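You operate a simulated robot arm through the tools that you are given. There is no shell and no other tool.

You run a simulated two-armed robot. Do the job below in one go: nothing can be reset, and whatever is moved stays where it is left.

JOB
Turn the green collar till run-out reads under 10 m, lock, press MARK, and put it in the beige tray.
Fine: the wheel is locked now, and stays locked after the mark. Set down upright: what you pick out.

It is judged by the outcome, as a careful person would: the job done as asked, and still so three seconds after it is handed in. It fails if anything else is knocked over, pushed out of place, dropped, spilled or broken.

ROBOT AND FRAMES
Two 7-joint arms with two-finger grippers on one trunk that stands fixed in place. Base frame: the origin is at the foot of the trunk, x ahead of it, y to its left, z up; the work surface is at about z = 760. Units: mm, rad, N and s.
The left shoulder is at [71, 174, 1101], the right one opposite. With the tool pointing down near the work surface each hand reaches from about 280 to 880 mm from the base axis, measured 20 degrees to its own side. Payload 2.94 kg a hand.
Tool frame (each hand has its own): the origin (TCP) lies between the finger pads and is the grasp point; the fingertips stand 30 mm ahead of it; z points along the fingers, y is the line along which they close. The gripper opens to 138 mm; its body begins 109 mm behind the TCP.
Orientation is told as [roll, pitch, yaw] about the base's x, y, z axes, in that order, counted from this pose: with the fingers straight down and closing along the base's y, the tool's x points along the base's -x, its y along +y and its z along -z.

CONTROLS
- The arms move only by the tool move_arm. It takes "left_plan", "right_plan" or both (then of equal length, played together; a hand with none holds still); each is a list of rows, each an object of numbers (a shift or turn left out is 0, a gripper value left out holds the last): "x", "y", "z": the shift along the tool's x, y, z in mm; "rx", "ry", "rz": the turn, a rotation vector about the tool's x, y, z in rad. In form: [{"x": .., "y": .., "z": .., "rx": .., "ry": .., "rz": ..}, ...]. A call has 1 to 20 rows; each row shifts and turns the commanded pose from where the row before left it, along the tool's axes as they then stand. "left_grip" and "right_grip" are, for a hand that has rows, the finger opening in mm, from 0 to 138, set as the call begins (left out, the last holds). Rows are played at 5 a second. More than 50 mm and 0.15 rad between two rows, or a gripper value outside its range, and nothing of the call is played. Where a pose cannot be reached the arm comes as near as it can. A force on the tool above 40 N (or 10 N above the force at the start of the call, whichever is more), or a blocked arm, ends the call early, and 0.2 s more pass. Each finger travels about 45 mm/s and halts on what it meets, pressing with about 30 N; the grip force reading is that of the motor and also rises with nothing between the fingers. The clock runs only during rows and for 0.2 s after the last one: add rows that do not move to give the fingers time. The reply holds the time, the measured pose of the TCP, the force on the tool along the base axes, the opening and the grip force, in the units named above and with some noise, with the torque about the TCP (base axes, N m) and any sound that the robot's microphone picked up.
- Cameras (640 x 400 px; columns grow to the right, rows downward): "scene" is now at [157.1, -26.3, 1566.7]; the picture's right is [-0.39, -0.92, -0.00], its down [-0.76, 0.33, -0.55] and it looks along [0.51, -0.22, -0.83] (base axes); focal length 350 px, centre (320, 200). "left" rides on the left gripper at [71, -19, -146] in its tool frame; the picture's right is [0.26, 0.97, 0.00], its down [-0.85, 0.23, -0.48] and it looks along [-0.46, 0.12, 0.88] (tool axes); focal length 280 px, centre (320, 200). "right" rides on the right gripper at [71, 19, -146] in its tool frame; the picture's right is [-0.26, 0.97, 0.00], its down [-0.85, -0.23, -0.48] and it looks along [-0.46, -0.12, 0.88] (tool axes); focal length 280 px, centre (320, 200). There is no depth. A picture from a camera that has moved, and an enlarged one, comes with that camera's place and axes in the base frame and with its lens.
- snapshot(camera): a new picture of that camera. It takes no simulated time.
- lift_body(by): moves the trunk up (or, below 0, down) by that many mm; the arms and the scene camera ride with it, the base frame stays. It gives what a move gives, with no picture.
- turn_head(pan, tilt): turns the head with the scene camera to pan (to the left, within 2.094 rad either way) and tilt (down, from -0.506 to 1.204), counted from straight ahead of the robot (the tilt from the chest, where the trunk bows). It gives what a move gives.
- zoom(camera, box): a new picture of the part [left, top, right, bottom] of that camera's present view, enlarged. It takes no simulated time.
- hand_in(): hands the job in; it is judged then, once.

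Nothing tells you positions but the pictures and the camera data. Unless the task says otherwise, let go and move clear before handing in.

The tools are called after "Call:" as a command line: name --argument value ..., lists and objects as JSON in quotes. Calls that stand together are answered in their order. move_arm: Moves the arms, as the interface text tells. Its arguments: {"type":"object","properties":{"left_plan":{"type":"array"},"left_grip":{"type":"number"},"right_plan":{"type":"array"},"right_grip":{"type":"number"}},"required":[]} The other tools are called the same way: lift_body (by) moves the trunk up or down; turn_head (pan, tilt) turns the head that bears the scene camera; snapshot (camera) takes a picture; zoom (camera, box) takes an enlarged picture of a part of a camera's view; hand_in () hands the job in.

At the start:

```text
time_s: 0.0
left_eef_pos: [510.7, -6.4, 1157.6]
left_tcp_rot: [0.0, 0.0, -0.001]
left_force: [0.6, 0.2, 0.5]
left_torque: [-0.01, 0.02, 0.0]
left_opening: 138.0
left_gripper_force: 0.1
right_eef_pos: [449.0, -506.3, 1096.4]
right_tcp_rot: [0.001, -0.001, 0.0]
right_force: [0.1, 0.6, -0.7]
right_torque: [-0.02, -0.02, -0.01]
right_opening: 137.9
right_gripper_force: 0.1
trunk travel left (down, up): [-275.0, 459.0]
head pan, tilt (commanded): [-0.405, 0.983]
```

scene: 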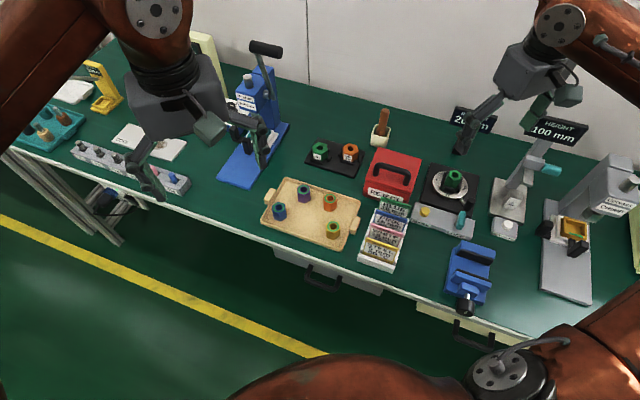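
right: 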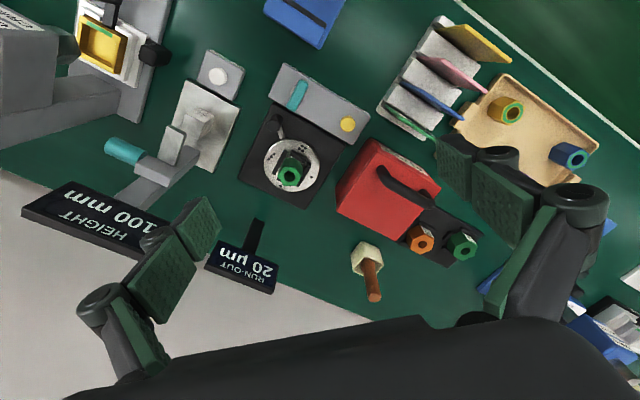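
left: 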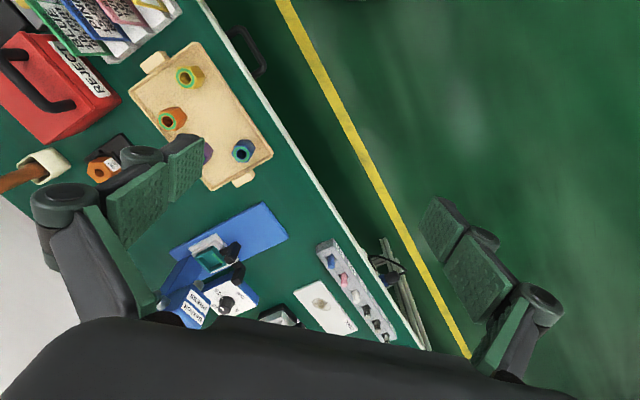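

I see a bench with a run-out gauge (black plate with a round dial wheel, a green collar on it, a teal lever and a yellow button on a grey bar), a beige tray with parts, and a read-out "RUN-OUT 20 µm". I'll look closer before moving.

Call:
zoom --camera "scene" --box '[380, 100, 560, 260]'

Call:
zoom --camera "right" --box '[200, 50, 400, 310]'

Call:
zoom --camera "scene" --box '[240, 130, 420, 280]'

Call:
zoom --camera "scene" --box '[440, 90, 640, 230]'

```text
2.50 times, centred on (470, 180) of scene
camera zoom: at [157.1, -26.3, 1566.7], right [-0.39, -0.92, 0.0], down [-0.76, 0.33, -0.55], along [0.51, -0.22, -0.83], focal length 874 px, centre (-55, 250)
```

zoom: 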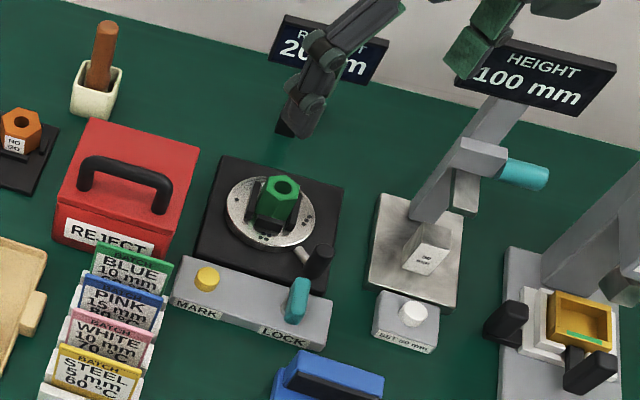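

```text
1.54 times, centred on (300, 180) of right
camera zoom: at [377.5, -487.5, 1241.7], right [0.26, 0.97, 0.0], down [0.85, -0.23, 0.48], along [0.46, -0.12, -0.88], focal length 431 px, centre (351, 231)
```

zoom: 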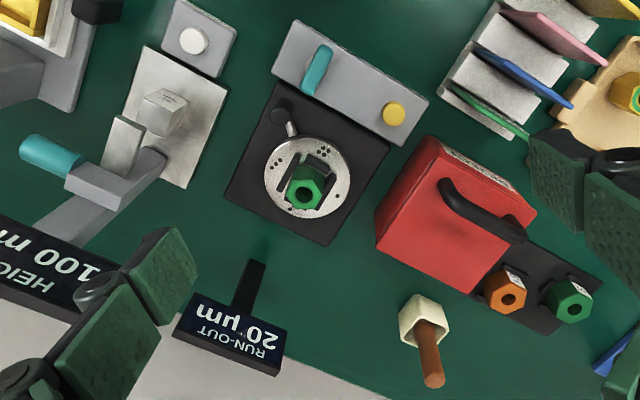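

```text
2.67 times, centred on (330, 205) of scene
camera zoom: at [157.1, -26.3, 1566.7], right [-0.39, -0.92, 0.0], down [-0.76, 0.33, -0.55], along [0.51, -0.22, -0.83], focal length 932 px, centre (293, 187)
```

zoom: 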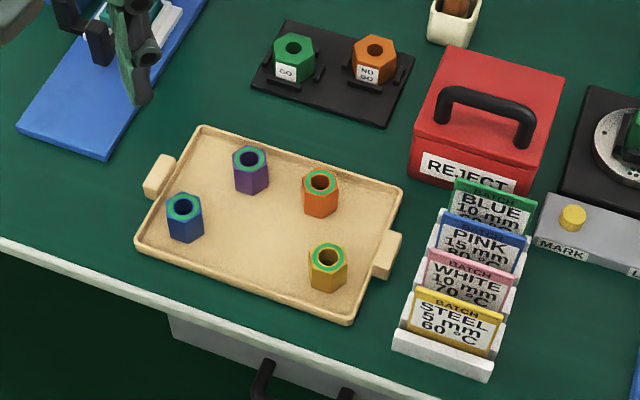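

```text
2.86 times, centred on (540, 160) of scene
camera zoom: at [157.1, -26.3, 1566.7], right [-0.39, -0.92, 0.0], down [-0.76, 0.33, -0.55], along [0.51, -0.22, -0.83], focal length 998 px, centre (-309, 314)
```

zoom: 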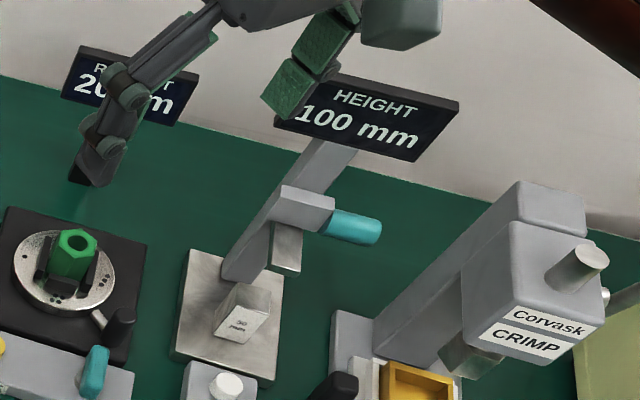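

The right-hand fixture is the run-out gauge, with the green collar in a nest on a wheel at roughly (535, -573). LOCK is at about (429, -533) and MARK at about (488, -463). I'll zoom in further to understand the lever, handle and nest.

Call:
zoom --camera "scene" --box '[420, 155, 500, 205]'

Call:
zoom --camera "scene" --box '[400, 190, 490, 246]'

Call:
zoom --camera "right" --box '[230, 60, 390, 220]'

```text
8.00 times, centred on (460, 180) of scene
camera zoom: at [157.1, -26.3, 1566.7], right [-0.39, -0.92, 0.0], down [-0.76, 0.33, -0.55], along [0.51, -0.22, -0.83], focal length 2796 px, centre (-800, 360)
```

zoom: 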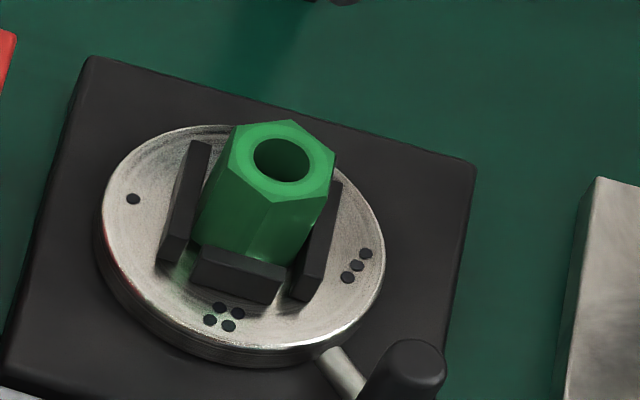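

```text
7.11 times, centred on (445, 218) of scene
camera zoom: at [157.1, -26.3, 1566.7], right [-0.39, -0.92, 0.0], down [-0.76, 0.33, -0.55], along [0.51, -0.22, -0.83], focal length 2485 px, centre (-569, 72)
```

zoom: 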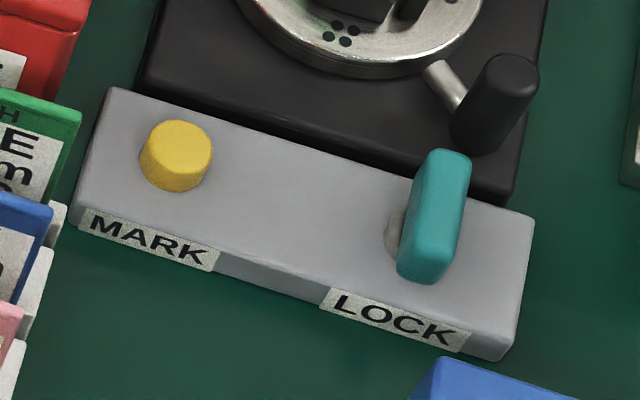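

```text
2.50 times, centred on (310, 140) of right
camera zoom: at [377.5, -487.5, 1241.7], right [0.26, 0.97, 0.0], down [0.85, -0.23, 0.48], along [0.46, -0.12, -0.88], focal length 701 px, centre (345, 350)
```

zoom: 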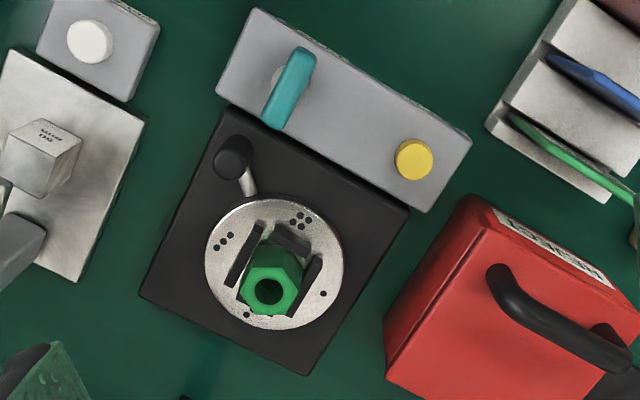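

The wheel carries a three-bar nest around the collar, with a crank knob sticking out at the front right; the teal lock lever turns on a small disc. I'll bring the right hand camera lower for a closer view, staying well above everything.

Call:
move_arm --right_plan '[{"y": -8, "z": 36}, {"y": -8, "z": 36}, {"y": -8, "z": 36}, {"y": -8, "z": 36}]'

Call:
snapshot --camera "right"

Call:
snapshot --camera "scene"

```text
time_s: 1.0
left_eef_pos: [512.1, -8.9, 1157.0]
left_tcp_rot: [0.0, 0.003, 0.001]
left_force: [0.6, -0.6, 0.1]
left_torque: [0.04, -0.01, -0.03]
left_opening: 138.0
left_gripper_force: 0.0
right_eef_pos: [446.6, -538.5, 951.2]
right_tcp_rot: [0.0, -0.001, 0.0]
right_force: [0.1, -1.1, 0.9]
right_torque: [0.02, -0.01, -0.03]
right_opening: 138.0
right_gripper_force: 0.1
trunk travel left (down, up): [-275.0, 459.0]
head pan, tilt (commanded): [-0.405, 0.983]
```

```text
taken
camera right: at [375.1, -519.5, 1097.7], right [0.26, 0.97, 0.0], down [0.85, -0.23, 0.48], along [0.46, -0.12, -0.88], focal length 280 px, centre (320, 200)
```

right: 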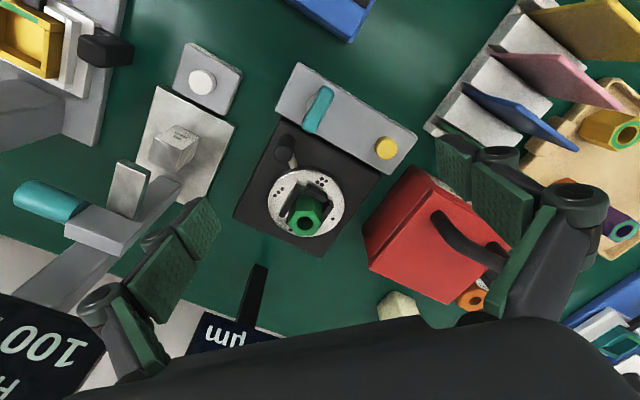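

```text
taken
camera scene: at [157.7, -27.2, 1566.6], right [-0.39, -0.92, 0.0], down [-0.76, 0.33, -0.55], along [0.51, -0.22, -0.83], focal length 350 px, centre (320, 200)
```

scene: 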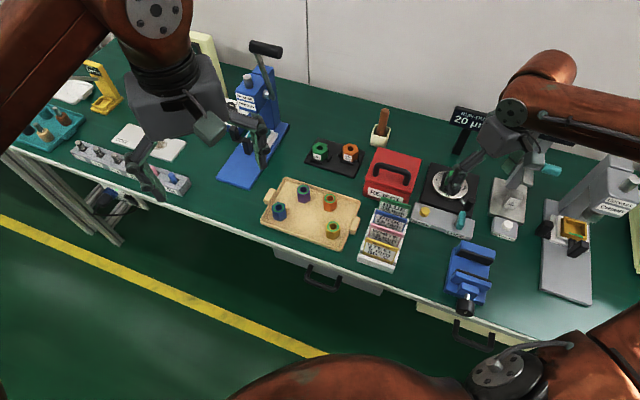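

The lower view is clear and nothing was touched. I'll zoom in on the fixture from this angle.

Call:
zoom --camera "right" --box '[220, 50, 430, 260]'

Call:
zoom --camera "scene" --box '[400, 90, 520, 240]'

Call:
zoom --camera "right" --box '[270, 60, 370, 150]'

```text
1.90 times, centred on (325, 155) of right
camera zoom: at [375.1, -519.5, 1097.7], right [0.26, 0.97, 0.0], down [0.85, -0.23, 0.48], along [0.46, -0.12, -0.88], focal length 534 px, centre (310, 286)
```

zoom: 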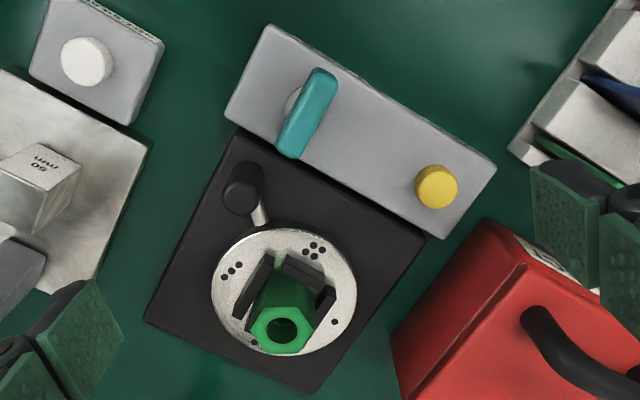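

```text
2.67 times, centred on (460, 165) of scene
camera zoom: at [157.7, -27.2, 1566.6], right [-0.39, -0.92, 0.0], down [-0.76, 0.33, -0.55], along [0.51, -0.22, -0.83], focal length 932 px, centre (-53, 293)
```

zoom: 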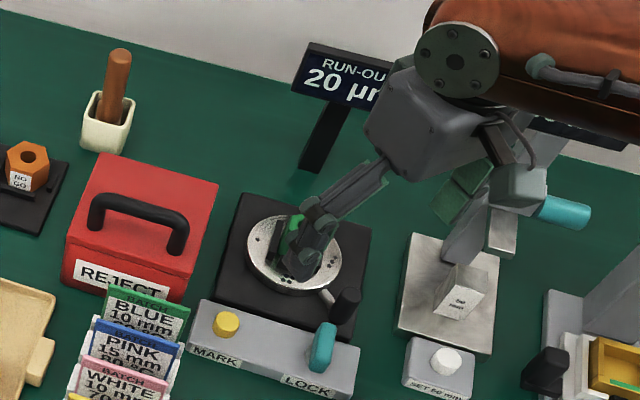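

```text
4.44 times, centred on (320, 105) of right
camera zoom: at [375.1, -519.5, 1097.7], right [0.26, 0.97, 0.0], down [0.85, -0.23, 0.48], along [0.46, -0.12, -0.88], focal length 1246 px, centre (320, 622)
```

zoom: 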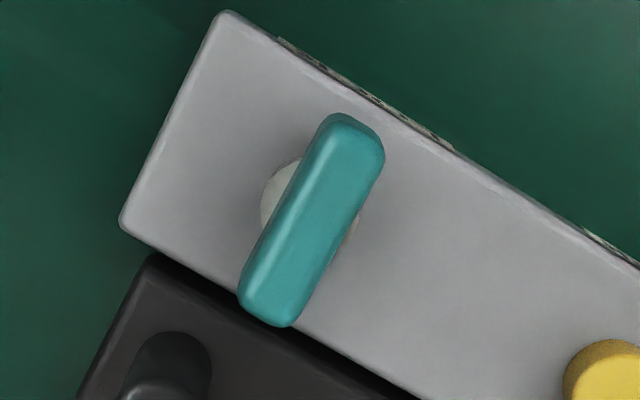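

The fixture sits at 45° to the base. I put the wheel centre at about (541, -582), the crank knob at (458, -580), the LOCK lever at (430, -536, 795) pointing across its bar, and MARK at (494, -472, 785). First I'll bring the right hand above the lock lever, turned so its fingers straddle it.

Call:
move_arm --right_plan '[{"x": 16.6, "y": 2.5, "z": 20}, {"rz": 0.131, "z": 10}, {"rz": 0.131, "z": 10}, {"rz": 0.131, "z": 10}, {"rz": 0.131}, {"rz": 0.131}, {"rz": 0.131}]' --right_grip 60

Call:
snapshot --camera "right"

Call:
snapshot --camera "scene"

```text
time_s: 2.6
left_eef_pos: [511.8, -7.4, 1158.5]
left_tcp_rot: [0.001, 0.001, -0.001]
left_force: [0.2, -0.1, 0.0]
left_torque: [-0.01, 0.01, 0.03]
left_opening: 137.7
left_gripper_force: 0.1
right_eef_pos: [432.9, -537.0, 901.4]
right_tcp_rot: [0.0, -0.001, -0.79]
right_force: [0.6, -0.7, 0.1]
right_torque: [-0.01, 0.01, -0.02]
right_opening: 60.0
right_gripper_force: 0.1
trunk travel left (down, up): [-275.0, 459.0]
head pan, tilt (commanded): [-0.405, 0.983]
```

```text
taken
camera right: at [394.8, -472.4, 1047.7], right [0.87, 0.49, 0.0], down [0.43, -0.76, 0.48], along [0.23, -0.41, -0.88], focal length 280 px, centre (320, 200)
```

right: 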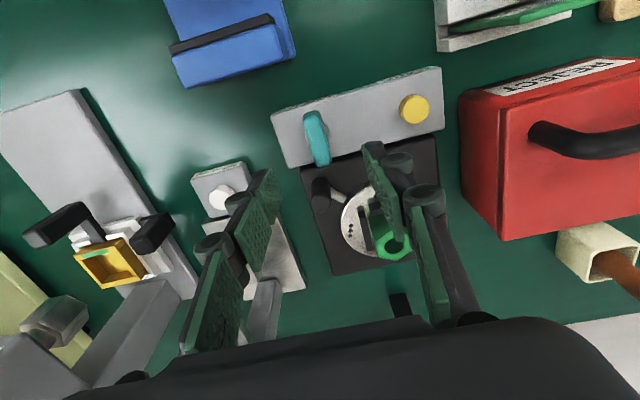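

```text
taken
camera scene: at [157.1, -26.3, 1566.7], right [-0.39, -0.92, 0.0], down [-0.76, 0.33, -0.55], along [0.51, -0.22, -0.83], focal length 350 px, centre (320, 200)
```

scene: 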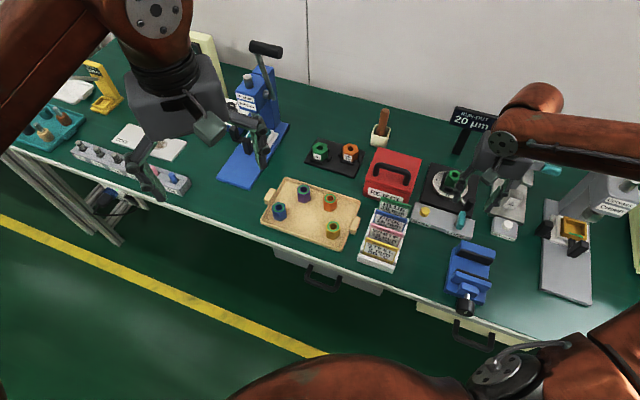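

The lever sits between the fingers in this view, with its centre at about (429.5, -536.5) and its top near z 797; the bar top is at about 774. I'll shift a couple of millimetres and go down part way, then check.

Call:
move_arm --right_plan '[{"x": 2.1, "y": -2.1, "z": 30}, {"z": 30}, {}]'

Call:
zoom --camera "right" --box '[200, 80, 440, 260]'

Call:
zoom --camera "scene" --box '[400, 90, 540, 250]'

```text
time_s: 3.4
left_eef_pos: [510.6, -7.4, 1158.5]
left_tcp_rot: [0.0, 0.002, 0.001]
left_force: [-0.4, -0.2, 0.4]
left_torque: [-0.01, 0.02, 0.02]
left_opening: 137.9
left_gripper_force: 0.1
right_eef_pos: [429.5, -534.8, 845.7]
right_tcp_rot: [0.001, 0.001, -0.788]
right_force: [-0.4, 0.2, 0.1]
right_torque: [-0.06, -0.03, -0.03]
right_opening: 60.0
right_gripper_force: 0.0
trunk travel left (down, up): [-275.0, 459.0]
head pan, tilt (commanded): [-0.405, 0.983]
```

```text
2.22 times, centred on (320, 170) of right
camera zoom: at [391.7, -471.5, 991.4], right [0.87, 0.5, 0.0], down [0.44, -0.76, 0.48], along [0.24, -0.41, -0.88], focal length 623 px, centre (320, 267)
```

zoom: 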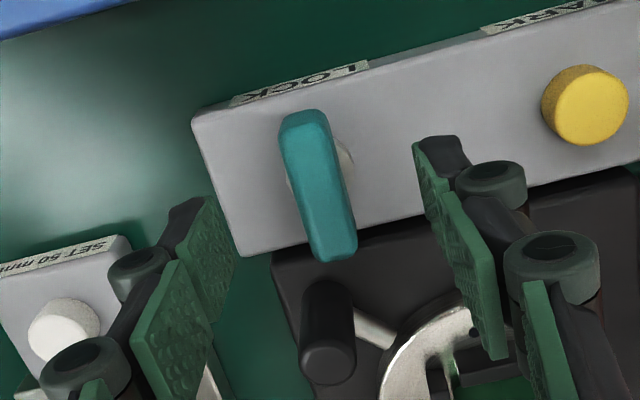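

```text
2.50 times, centred on (470, 170) of scene
camera zoom: at [156.7, -25.8, 1566.8], right [-0.39, -0.92, 0.0], down [-0.76, 0.33, -0.56], along [0.51, -0.22, -0.83], focal length 874 px, centre (-55, 275)
```

zoom: 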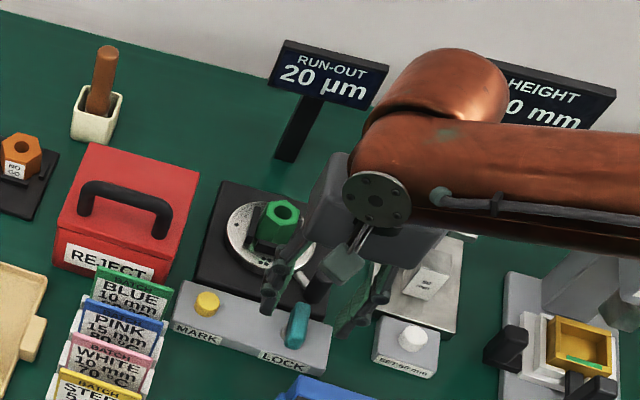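

The lever is centred between the fingers and roughly parallel to them. I'll go down the last 33 mm, with the tips ending about 7 mm above the bar, and close on the lever.

Call:
move_arm --right_plan '[{"z": 17}, {"z": 16}, {}]'

Call:
zoom --camera "right" --box '[200, 80, 440, 260]'

```text
time_s: 4.2
left_eef_pos: [509.4, -6.4, 1157.5]
left_tcp_rot: [0.0, 0.001, 0.0]
left_force: [0.1, -0.4, -1.0]
left_torque: [-0.02, -0.02, 0.0]
left_opening: 137.8
left_gripper_force: 0.0
right_eef_pos: [432.1, -536.5, 809.3]
right_tcp_rot: [0.0, -0.001, -0.786]
right_force: [0.2, 0.1, -0.3]
right_torque: [0.0, 0.01, 0.0]
right_opening: 60.0
right_gripper_force: 0.0
trunk travel left (down, up): [-275.0, 459.0]
head pan, tilt (commanded): [-0.405, 0.983]
```

```text
2.22 times, centred on (320, 170) of right
camera zoom: at [394.3, -472.6, 956.7], right [0.87, 0.5, 0.0], down [0.44, -0.76, 0.48], along [0.24, -0.41, -0.88], focal length 623 px, centre (320, 267)
```

zoom: 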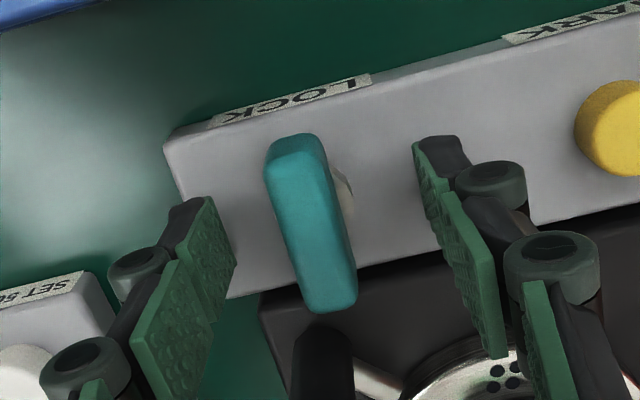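

The fingers straddle the lever evenly. I'll nudge 2 mm to centre and close on it.

Call:
move_arm --right_plan '[{"x": 1, "y": -2}, {}, {}, {}, {}]' --right_grip 8

Call:
zoom --camera "right" --box '[200, 80, 440, 260]'

```text
time_s: 5.4
left_eef_pos: [511.6, -6.3, 1158.8]
left_tcp_rot: [0.002, -0.001, -0.002]
left_force: [0.5, -0.4, -0.2]
left_torque: [0.02, 0.02, -0.02]
left_opening: 138.2
left_gripper_force: 0.1
right_eef_pos: [429.3, -535.9, 809.5]
right_tcp_rot: [0.001, -0.001, -0.786]
right_force: [1.9, 6.1, -2.7]
right_torque: [0.04, -0.23, -0.01]
right_opening: 22.9
right_gripper_force: 45.2
trunk travel left (down, up): [-275.0, 459.0]
head pan, tilt (commanded): [-0.405, 0.983]
```

```text
2.22 times, centred on (320, 170) of right
camera zoom: at [392.2, -472.9, 955.9], right [0.87, 0.5, 0.0], down [0.44, -0.76, 0.48], along [0.24, -0.41, -0.88], focal length 623 px, centre (320, 267)
```

zoom: 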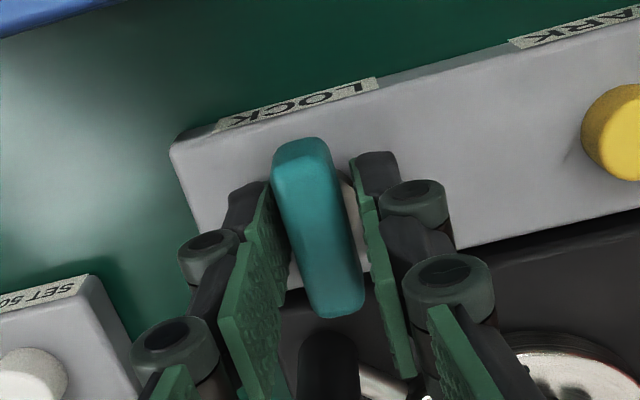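

The fingers stopped at 23 mm, which matches the round hub under the lever rather than the lever itself. I'll open, rise about 7 mm and close again on the bar of the lever.

Call:
move_arm --right_plan '[{}, {}, {"z": -7}, {}]' --right_grip 45

Call:
move_arm --right_plan '[{}, {}, {}, {}, {}]' --right_grip 6

Call:
zoom --camera "right" --box '[200, 80, 440, 260]'

```text
time_s: 6.4
left_eef_pos: [511.1, -7.1, 1157.5]
left_tcp_rot: [0.0, -0.001, 0.0]
left_force: [-0.7, 0.1, -1.1]
left_torque: [0.07, 0.0, -0.01]
left_opening: 138.3
left_gripper_force: 0.0
right_eef_pos: [428.8, -538.5, 816.0]
right_tcp_rot: [0.0, -0.001, -0.785]
right_force: [0.1, -0.9, 0.7]
right_torque: [-0.01, 0.01, 0.01]
right_opening: 45.0
right_gripper_force: 0.0
trunk travel left (down, up): [-275.0, 459.0]
head pan, tilt (commanded): [-0.405, 0.983]
```

```text
time_s: 7.6
left_eef_pos: [510.5, -5.9, 1156.8]
left_tcp_rot: [0.0, 0.001, 0.001]
left_force: [0.8, 0.2, 0.0]
left_torque: [0.02, 0.02, 0.0]
left_opening: 137.7
left_gripper_force: 0.0
right_eef_pos: [430.2, -536.8, 816.2]
right_tcp_rot: [-0.001, 0.001, -0.785]
right_force: [6.4, 8.3, -3.0]
right_torque: [0.2, -0.22, 0.0]
right_opening: 15.7
right_gripper_force: 41.3
trunk travel left (down, up): [-275.0, 459.0]
head pan, tilt (commanded): [-0.405, 0.983]
```

```text
2.22 times, centred on (320, 170) of right
camera zoom: at [392.2, -473.1, 963.0], right [0.87, 0.5, 0.0], down [0.44, -0.76, 0.48], along [0.24, -0.41, -0.88], focal length 623 px, centre (320, 267)
```

zoom: 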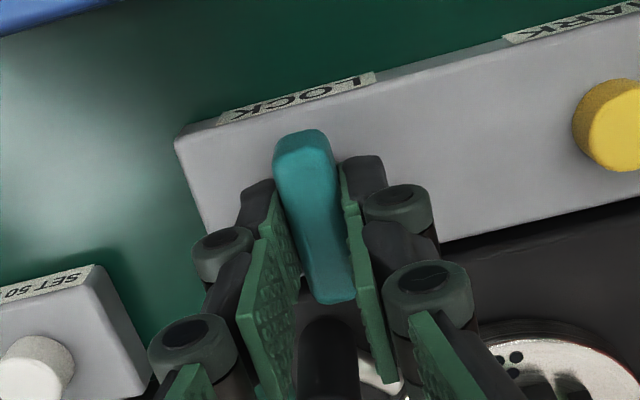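

The lever is now held between the pads at 15.7 mm. I'll try a small anticlockwise turn first and watch the torque to find which way it gives.

Call:
move_arm --right_plan '[{"y": 1, "rz": -0.05}, {"rz": -0.05}, {}]'

```text
time_s: 8.4
left_eef_pos: [511.0, -5.4, 1158.5]
left_tcp_rot: [-0.002, 0.002, 0.0]
left_force: [0.2, 0.3, 0.2]
left_torque: [-0.03, 0.01, -0.03]
left_opening: 138.0
left_gripper_force: 0.1
right_eef_pos: [430.1, -537.2, 817.5]
right_tcp_rot: [0.001, -0.003, -0.684]
right_force: [8.8, 6.4, 4.4]
right_torque: [0.8, 0.56, -0.02]
right_opening: 15.6
right_gripper_force: 41.4
trunk travel left (down, up): [-275.0, 459.0]
head pan, tilt (commanded): [-0.405, 0.983]
```

Call:
zoom --camera "right" --box '[200, 80, 440, 260]'

Call:
zoom --camera "scene" --box '[400, 90, 540, 250]'

```text
2.22 times, centred on (320, 170) of right
camera zoom: at [385.9, -476.7, 962.8], right [0.81, 0.58, 0.0], down [0.51, -0.71, 0.48], along [0.28, -0.39, -0.88], focal length 623 px, centre (320, 267)
```

zoom: 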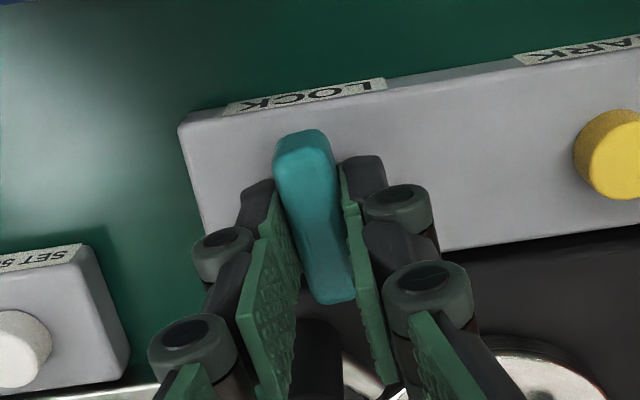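

```text
2.50 times, centred on (470, 170) of scene
camera zoom: at [157.8, -25.3, 1566.7], right [-0.39, -0.92, 0.0], down [-0.76, 0.33, -0.55], along [0.51, -0.22, -0.83], focal length 874 px, centre (-55, 275)
```

zoom: 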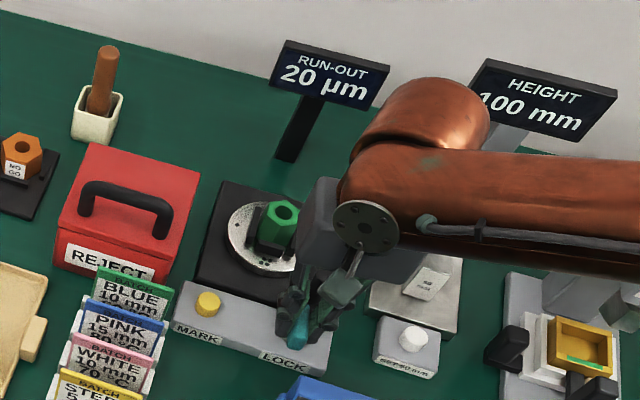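

The lever turned with the gripper and shows no resistance, so anticlockwise is free. I'll carry on in steps, watching the crank knob clearance.

Call:
move_arm --right_plan '[{"rz": -0.1}, {"rz": -0.1}, {"rz": -0.1}, {"rz": -0.1}, {"rz": -0.1}, {}]'

Call:
zoom --camera "right" --box '[180, 60, 460, 270]'

Call:
zoom --camera "scene" --box '[400, 90, 540, 250]'

```text
time_s: 9.8
left_eef_pos: [510.2, -7.2, 1156.7]
left_tcp_rot: [-0.001, 0.003, 0.001]
left_force: [0.6, -0.2, 0.1]
left_torque: [0.02, 0.01, -0.02]
left_opening: 137.8
left_gripper_force: 0.1
right_eef_pos: [430.3, -537.0, 816.7]
right_tcp_rot: [-0.002, -0.002, -0.182]
right_force: [12.6, 1.4, 7.9]
right_torque: [0.06, -0.35, 0.02]
right_opening: 15.6
right_gripper_force: 40.9
trunk travel left (down, up): [-275.0, 459.0]
head pan, tilt (commanded): [-0.405, 0.983]
```

```text
1.90 times, centred on (320, 165) of right
camera zoom: at [362.6, -504.2, 962.8], right [0.43, 0.9, 0.0], down [0.79, -0.38, 0.48], along [0.43, -0.21, -0.88], focal length 534 px, centre (320, 267)
```

zoom: 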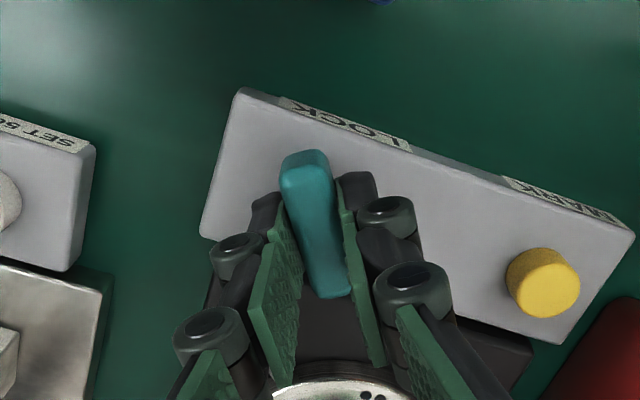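

```text
2.50 times, centred on (470, 170) of scene
camera zoom: at [157.9, -25.4, 1566.7], right [-0.39, -0.92, 0.0], down [-0.76, 0.33, -0.55], along [0.51, -0.22, -0.83], focal length 874 px, centre (-55, 275)
```

zoom: 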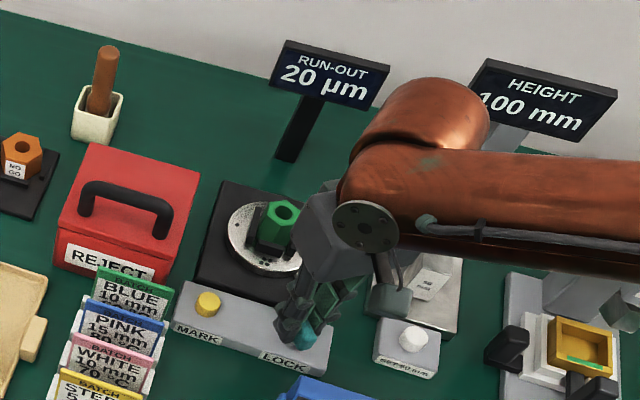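

Still free, no sign of contact with the knob. Continuing the turn with a small relief shift.

Call:
move_arm --right_plan '[{"x": -1, "rz": -0.1}, {"rz": -0.1}, {"rz": -0.1}, {"rz": -0.1}, {}]'

Call:
zoom --camera "right" --box '[180, 60, 460, 270]'

Call:
zoom --camera "scene" --box '[400, 90, 540, 250]'

```text
time_s: 11.0
left_eef_pos: [510.2, -6.1, 1158.0]
left_tcp_rot: [-0.003, 0.001, 0.001]
left_force: [-0.3, 0.6, 0.8]
left_torque: [0.02, -0.01, -0.04]
left_opening: 138.2
left_gripper_force: 0.0
right_eef_pos: [429.5, -535.7, 816.9]
right_tcp_rot: [-0.001, -0.001, 0.215]
right_force: [7.4, -3.0, 18.2]
right_torque: [-0.07, -0.17, 0.02]
right_opening: 15.5
right_gripper_force: 41.2
trunk travel left (down, up): [-275.0, 459.0]
head pan, tilt (commanded): [-0.405, 0.983]
```

```text
1.90 times, centred on (320, 165) of right
camera zoom: at [355.5, -532.1, 962.8], right [0.05, 1.0, 0.0], down [0.88, -0.04, 0.48], along [0.48, -0.03, -0.88], focal length 534 px, centre (320, 267)
```

zoom: 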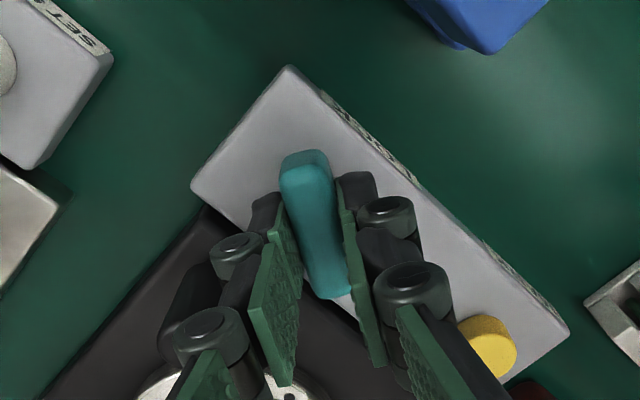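

```text
2.50 times, centred on (470, 170) of scene
camera zoom: at [156.7, -24.8, 1566.9], right [-0.39, -0.92, 0.0], down [-0.76, 0.33, -0.56], along [0.51, -0.22, -0.83], focal length 874 px, centre (-55, 275)
```

zoom: 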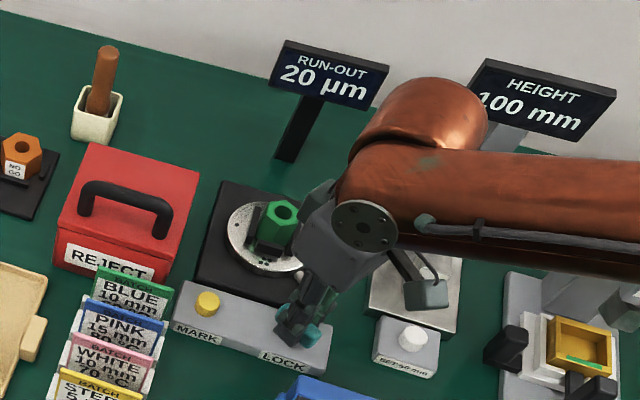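

The lever has turned about 1.0 rad and the upward force is growing, so I'll rise 1.5 mm to relieve it and continue carefully.

Call:
move_arm --right_plan '[{"z": -1.5}, {"rz": -0.07}, {"rz": -0.07}, {"rz": -0.06}, {}]'

Call:
zoom --camera "right" --box '[180, 60, 460, 270]'

```text
time_s: 12.2
left_eef_pos: [511.5, -6.0, 1157.7]
left_tcp_rot: [-0.001, 0.002, 0.001]
left_force: [-0.6, 0.3, 0.7]
left_torque: [0.01, 0.01, 0.02]
left_opening: 138.1
left_gripper_force: 0.0
right_eef_pos: [429.2, -535.7, 817.8]
right_tcp_rot: [0.006, 0.003, 0.416]
right_force: [11.2, 3.7, -5.1]
right_torque: [0.45, -0.96, 0.03]
right_opening: 15.6
right_gripper_force: 41.3
trunk travel left (down, up): [-275.0, 459.0]
head pan, tilt (commanded): [-0.405, 0.983]
```

```text
1.90 times, centred on (320, 165) of right
camera zoom: at [356.6, -547.6, 963.0], right [-0.15, 0.99, 0.0], down [0.87, 0.13, 0.47], along [0.47, 0.07, -0.88], focal length 534 px, centre (320, 267)
```

zoom: 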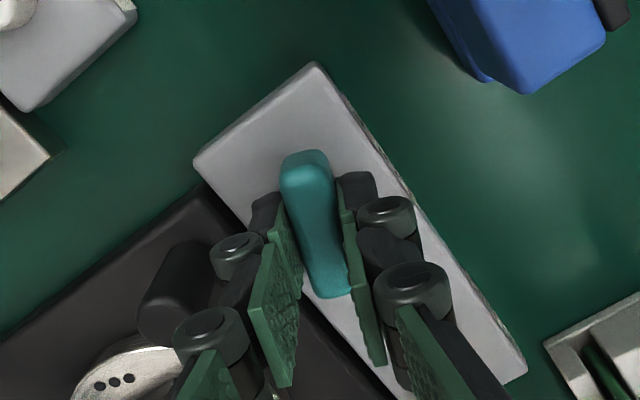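

Forces are fine. The knob is close to the left finger but clear; I'll turn the remaining 0.37 rad in small steps.

Call:
move_arm --right_plan '[{"rz": -0.06}, {"rz": -0.06}, {"rz": -0.06}, {"rz": -0.06}, {}]'

Call:
zoom --camera "right" --box '[180, 60, 460, 270]'

```text
time_s: 13.4
left_eef_pos: [511.6, -6.7, 1158.0]
left_tcp_rot: [-0.002, 0.002, 0.0]
left_force: [0.5, 0.5, -0.3]
left_torque: [0.0, 0.0, 0.02]
left_opening: 137.9
left_gripper_force: 0.1
right_eef_pos: [428.8, -535.2, 816.9]
right_tcp_rot: [0.004, 0.001, 0.655]
right_force: [5.9, 5.5, -2.7]
right_torque: [0.21, -0.21, 0.02]
right_opening: 15.6
right_gripper_force: 41.6
trunk travel left (down, up): [-275.0, 459.0]
head pan, tilt (commanded): [-0.405, 0.983]
```

```text
1.90 times, centred on (320, 165) of right
camera zoom: at [361.2, -564.0, 963.0], right [-0.38, 0.92, 0.0], down [0.81, 0.33, 0.47], along [0.44, 0.18, -0.88], focal length 534 px, centre (320, 267)
```

zoom: 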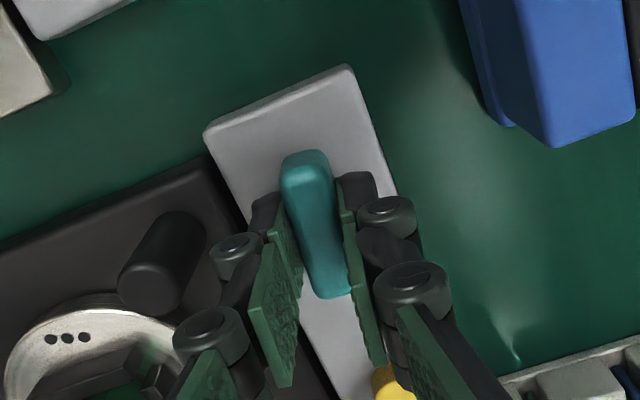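

Call:
move_arm --right_plan '[{"rz": -0.05}, {"rz": -0.05}, {"rz": -0.03}, {}]'

Call:
zoom --camera "right" --box '[180, 60, 460, 270]'

```text
time_s: 14.4
left_eef_pos: [511.3, -6.5, 1157.3]
left_tcp_rot: [-0.001, 0.001, 0.0]
left_force: [-0.8, -0.2, -0.1]
left_torque: [0.01, 0.01, 0.0]
left_opening: 137.9
left_gripper_force: 0.0
right_eef_pos: [429.7, -536.0, 816.2]
right_tcp_rot: [0.002, 0.002, 0.786]
right_force: [10.2, 3.7, -0.1]
right_torque: [-0.34, 0.22, -0.01]
right_opening: 15.4
right_gripper_force: 41.9
trunk travel left (down, up): [-275.0, 459.0]
head pan, tilt (commanded): [-0.405, 0.983]
```

```text
1.90 times, centred on (320, 165) of right
camera zoom: at [365.0, -572.4, 962.9], right [-0.5, 0.87, 0.0], down [0.76, 0.44, 0.48], along [0.41, 0.24, -0.88], focal length 534 px, centre (320, 267)
```

zoom: 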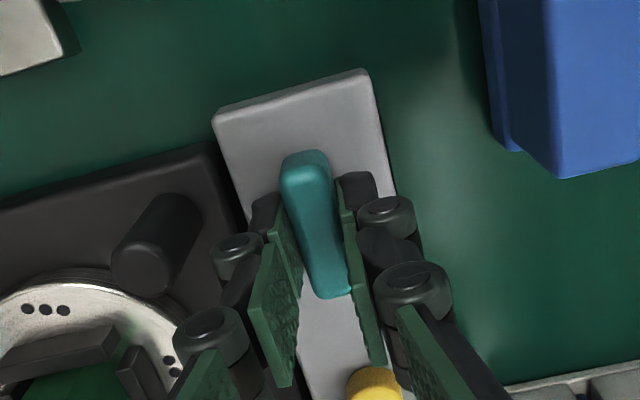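

The lever now lies along the bar, the unlocked position. I'll open only slightly, as the knob is close, then rise straight up and look.

Call:
move_arm --right_plan '[{}, {}]' --right_grip 21

Call:
move_arm --right_plan '[{"z": -20}, {"z": -30}, {"z": -40}, {}]'

Call:
snapshot --camera "right"

Call:
zoom --camera "scene" --box '[400, 90, 540, 250]'

```text
time_s: 15.0
left_eef_pos: [510.4, -6.7, 1158.5]
left_tcp_rot: [0.002, 0.0, -0.002]
left_force: [-0.1, -0.3, -0.3]
left_torque: [-0.01, -0.03, 0.02]
left_opening: 138.2
left_gripper_force: 0.1
right_eef_pos: [429.2, -536.6, 816.3]
right_tcp_rot: [0.0, 0.0, 0.784]
right_force: [-0.4, -0.2, -0.3]
right_torque: [0.0, 0.01, -0.02]
right_opening: 21.0
right_gripper_force: 0.0
trunk travel left (down, up): [-275.0, 459.0]
head pan, tilt (commanded): [-0.405, 0.983]
```

```text
time_s: 16.0
left_eef_pos: [511.7, -7.7, 1155.7]
left_tcp_rot: [-0.002, 0.001, 0.001]
left_force: [-0.5, -0.7, -0.6]
left_torque: [0.04, 0.02, -0.06]
left_opening: 138.2
left_gripper_force: 0.2
right_eef_pos: [431.7, -538.0, 906.4]
right_tcp_rot: [0.001, -0.001, 0.784]
right_force: [0.0, -0.2, -0.2]
right_torque: [0.03, -0.02, 0.01]
right_opening: 21.1
right_gripper_force: 0.1
trunk travel left (down, up): [-275.0, 459.0]
head pan, tilt (commanded): [-0.405, 0.983]
```

```text
taken
camera right: at [366.8, -574.3, 1052.5], right [-0.5, 0.87, 0.0], down [0.76, 0.44, 0.48], along [0.41, 0.24, -0.88], focal length 280 px, centre (320, 200)
```

right: 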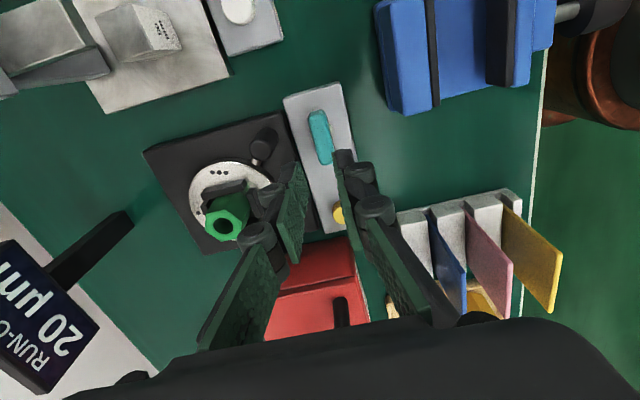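

```text
2.50 times, centred on (470, 170) of scene
camera zoom: at [157.7, -26.9, 1566.6], right [-0.39, -0.92, 0.0], down [-0.76, 0.33, -0.55], along [0.51, -0.22, -0.83], focal length 874 px, centre (-55, 275)
```

zoom: 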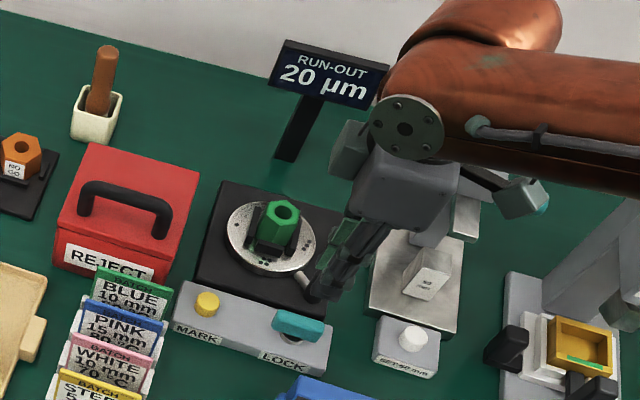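

The lever lies along the bar, so the wheel should be free; the display still reads 20 µm. Next I'll go to the crank knob at about (458, -580), fingers closing along base y, which is tangential to the wheel there.

Call:
move_arm --right_plan '[{"rz": 0.131}, {"rz": 0.131}, {"rz": 0.131}, {"rz": 0.131}, {"rz": 0.131}, {"rz": 0.131}, {"x": -13, "y": -21}, {"x": -13, "y": -21}, {}]' --right_grip 60

Call:
snapshot --camera "right"

Call:
zoom --camera "scene" --box '[400, 90, 540, 250]'

```text
time_s: 18.0
left_eef_pos: [510.7, -6.1, 1158.4]
left_tcp_rot: [0.0, 0.001, 0.001]
left_force: [-0.4, -0.4, 0.1]
left_torque: [-0.02, -0.04, -0.01]
left_opening: 137.8
left_gripper_force: 0.1
right_eef_pos: [455.0, -577.7, 907.9]
right_tcp_rot: [0.0, -0.001, -0.004]
right_force: [1.0, 0.4, -0.2]
right_torque: [-0.06, -0.04, 0.0]
right_opening: 60.1
right_gripper_force: 0.0
trunk travel left (down, up): [-275.0, 459.0]
head pan, tilt (commanded): [-0.405, 0.983]
```

```text
taken
camera right: at [383.7, -558.1, 1054.2], right [0.26, 0.96, 0.0], down [0.85, -0.23, 0.48], along [0.46, -0.13, -0.88], focal length 280 px, centre (320, 200)
```

right: 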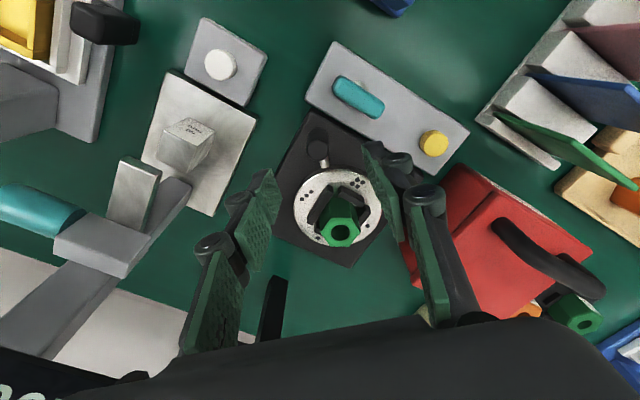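

```text
2.50 times, centred on (470, 170) of scene
camera zoom: at [156.7, -25.6, 1566.8], right [-0.39, -0.92, 0.0], down [-0.76, 0.33, -0.56], along [0.51, -0.22, -0.83], focal length 874 px, centre (-55, 275)
```

zoom: 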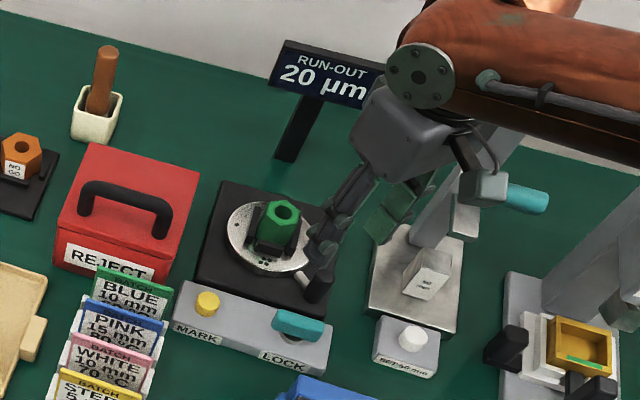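

Call:
zoom --camera "right" --box '[240, 80, 400, 260]'

```text
2.22 times, centred on (320, 170) of right
camera zoom: at [383.7, -558.1, 1054.2], right [0.26, 0.96, 0.0], down [0.85, -0.23, 0.48], along [0.46, -0.13, -0.88], focal length 623 px, centre (320, 267)
```

zoom: 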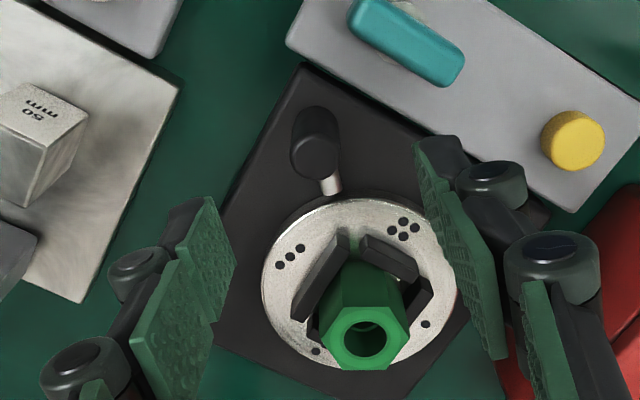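

The knob's axis is at about (458.5, -580.5) with its top near z 820, and the wheel centre at (541, -581). I'll centre over the knob, go down around it and close.

Call:
move_arm --right_plan '[{"x": -3.8, "y": -3.4, "z": 20}, {"z": 30}, {"z": 28}, {}]'

Call:
zoom --camera "right" --box '[200, 80, 440, 260]'

```text
time_s: 19.0
left_eef_pos: [509.2, -6.8, 1157.1]
left_tcp_rot: [-0.001, 0.0, 0.0]
left_force: [-0.9, 0.5, 0.2]
left_torque: [-0.01, 0.01, 0.0]
left_opening: 137.7
left_gripper_force: 0.1
right_eef_pos: [458.3, -582.0, 829.0]
right_tcp_rot: [0.001, -0.002, -0.002]
right_force: [0.2, 0.2, 0.5]
right_torque: [-0.01, -0.04, 0.0]
right_opening: 60.4
right_gripper_force: 0.0
trunk travel left (down, up): [-275.0, 459.0]
head pan, tilt (commanded): [-0.405, 0.983]
```

```text
2.22 times, centred on (320, 170) of right
camera zoom: at [386.1, -562.5, 975.8], right [0.26, 0.96, 0.0], down [0.85, -0.23, 0.48], along [0.46, -0.13, -0.88], focal length 623 px, centre (320, 267)
```

zoom: 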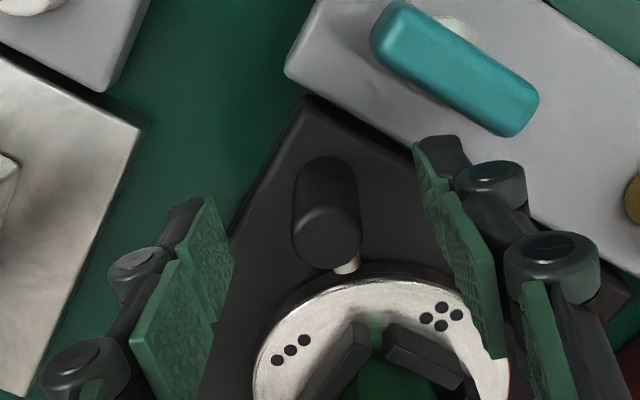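

Knob is centred between the pads. Closing.

Call:
move_arm --right_plan '[{}, {}, {}, {}, {}]' --right_grip 10

Call:
zoom --camera "right" --box '[200, 80, 440, 260]'

Call:
zoom --camera "scene" --box '[400, 90, 540, 250]'

```text
time_s: 20.2
left_eef_pos: [510.6, -6.1, 1157.7]
left_tcp_rot: [0.001, -0.001, -0.001]
left_force: [0.5, 0.3, 0.5]
left_torque: [-0.02, 0.0, -0.02]
left_opening: 137.8
left_gripper_force: 0.0
right_eef_pos: [458.5, -582.0, 828.4]
right_tcp_rot: [0.001, 0.001, -0.002]
right_force: [-1.5, 1.5, 0.0]
right_torque: [0.05, -0.03, 0.07]
right_opening: 19.4
right_gripper_force: 44.9
trunk travel left (down, up): [-275.0, 459.0]
head pan, tilt (commanded): [-0.405, 0.983]
```

```text
2.22 times, centred on (320, 170) of right
camera zoom: at [386.2, -562.7, 975.8], right [0.26, 0.96, 0.0], down [0.85, -0.23, 0.48], along [0.46, -0.13, -0.88], focal length 623 px, centre (320, 267)
```

zoom: 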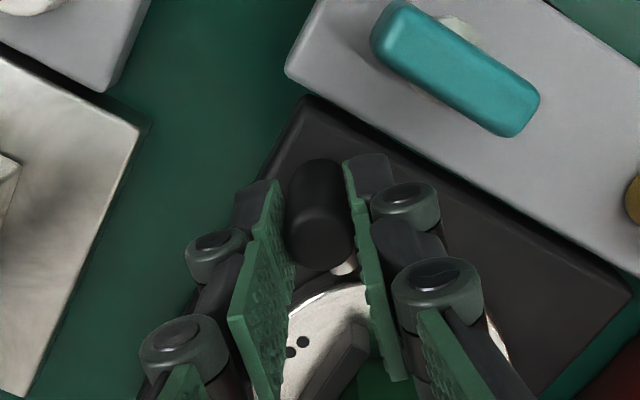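

```text
2.50 times, centred on (470, 170) of scene
camera zoom: at [157.1, -26.1, 1566.7], right [-0.39, -0.92, 0.0], down [-0.76, 0.33, -0.55], along [0.51, -0.22, -0.83], focal length 874 px, centre (-55, 275)
```

zoom: 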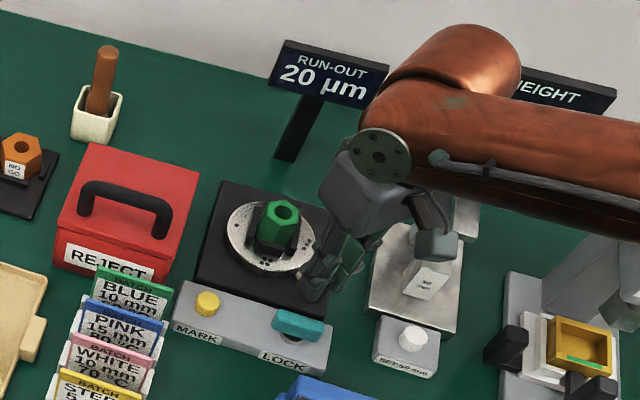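

The knob is held at 19.4 mm with no side load. I'll try a small turn, about 0.1 rad clockwise from above along the arc, and watch force and display.

Call:
move_arm --right_plan '[{"x": -0.1, "y": 4.12, "rz": 0.05}, {"x": -0.1, "y": 4.12, "rz": 0.05}, {}]'

Call:
zoom --camera "scene" --box '[400, 90, 540, 250]'

Call:
zoom --camera "right" --box '[200, 80, 440, 260]'

```text
time_s: 21.0
left_eef_pos: [510.1, -6.3, 1157.7]
left_tcp_rot: [0.001, -0.001, 0.0]
left_force: [0.3, 0.2, 0.2]
left_torque: [-0.02, 0.02, 0.0]
left_opening: 138.1
left_gripper_force: 0.0
right_eef_pos: [458.2, -573.2, 829.0]
right_tcp_rot: [-0.001, 0.0, -0.102]
right_force: [-2.5, -2.0, 2.1]
right_torque: [-0.14, -0.06, -0.13]
right_opening: 19.5
right_gripper_force: 44.1
trunk travel left (down, up): [-275.0, 459.0]
head pan, tilt (commanded): [-0.405, 0.983]
```

```text
2.50 times, centred on (470, 170) of scene
camera zoom: at [156.7, -26.3, 1566.8], right [-0.39, -0.92, 0.0], down [-0.76, 0.33, -0.56], along [0.51, -0.22, -0.83], focal length 874 px, centre (-55, 275)
```

zoom: 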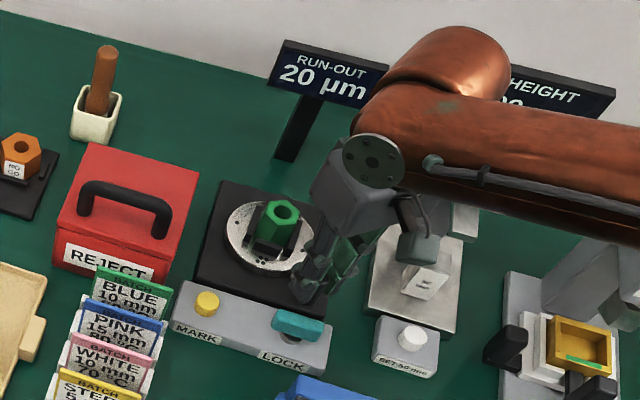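

```text
2.22 times, centred on (320, 170) of right
camera zoom: at [388.7, -547.5, 975.8], right [0.36, 0.93, 0.0], down [0.82, -0.32, 0.48], along [0.44, -0.17, -0.88], focal length 623 px, centre (320, 267)
```

zoom: 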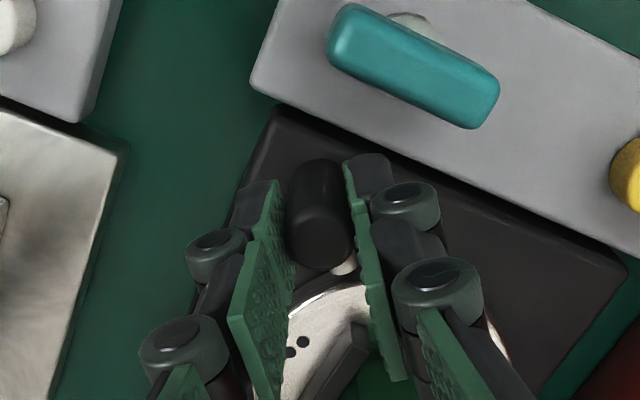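

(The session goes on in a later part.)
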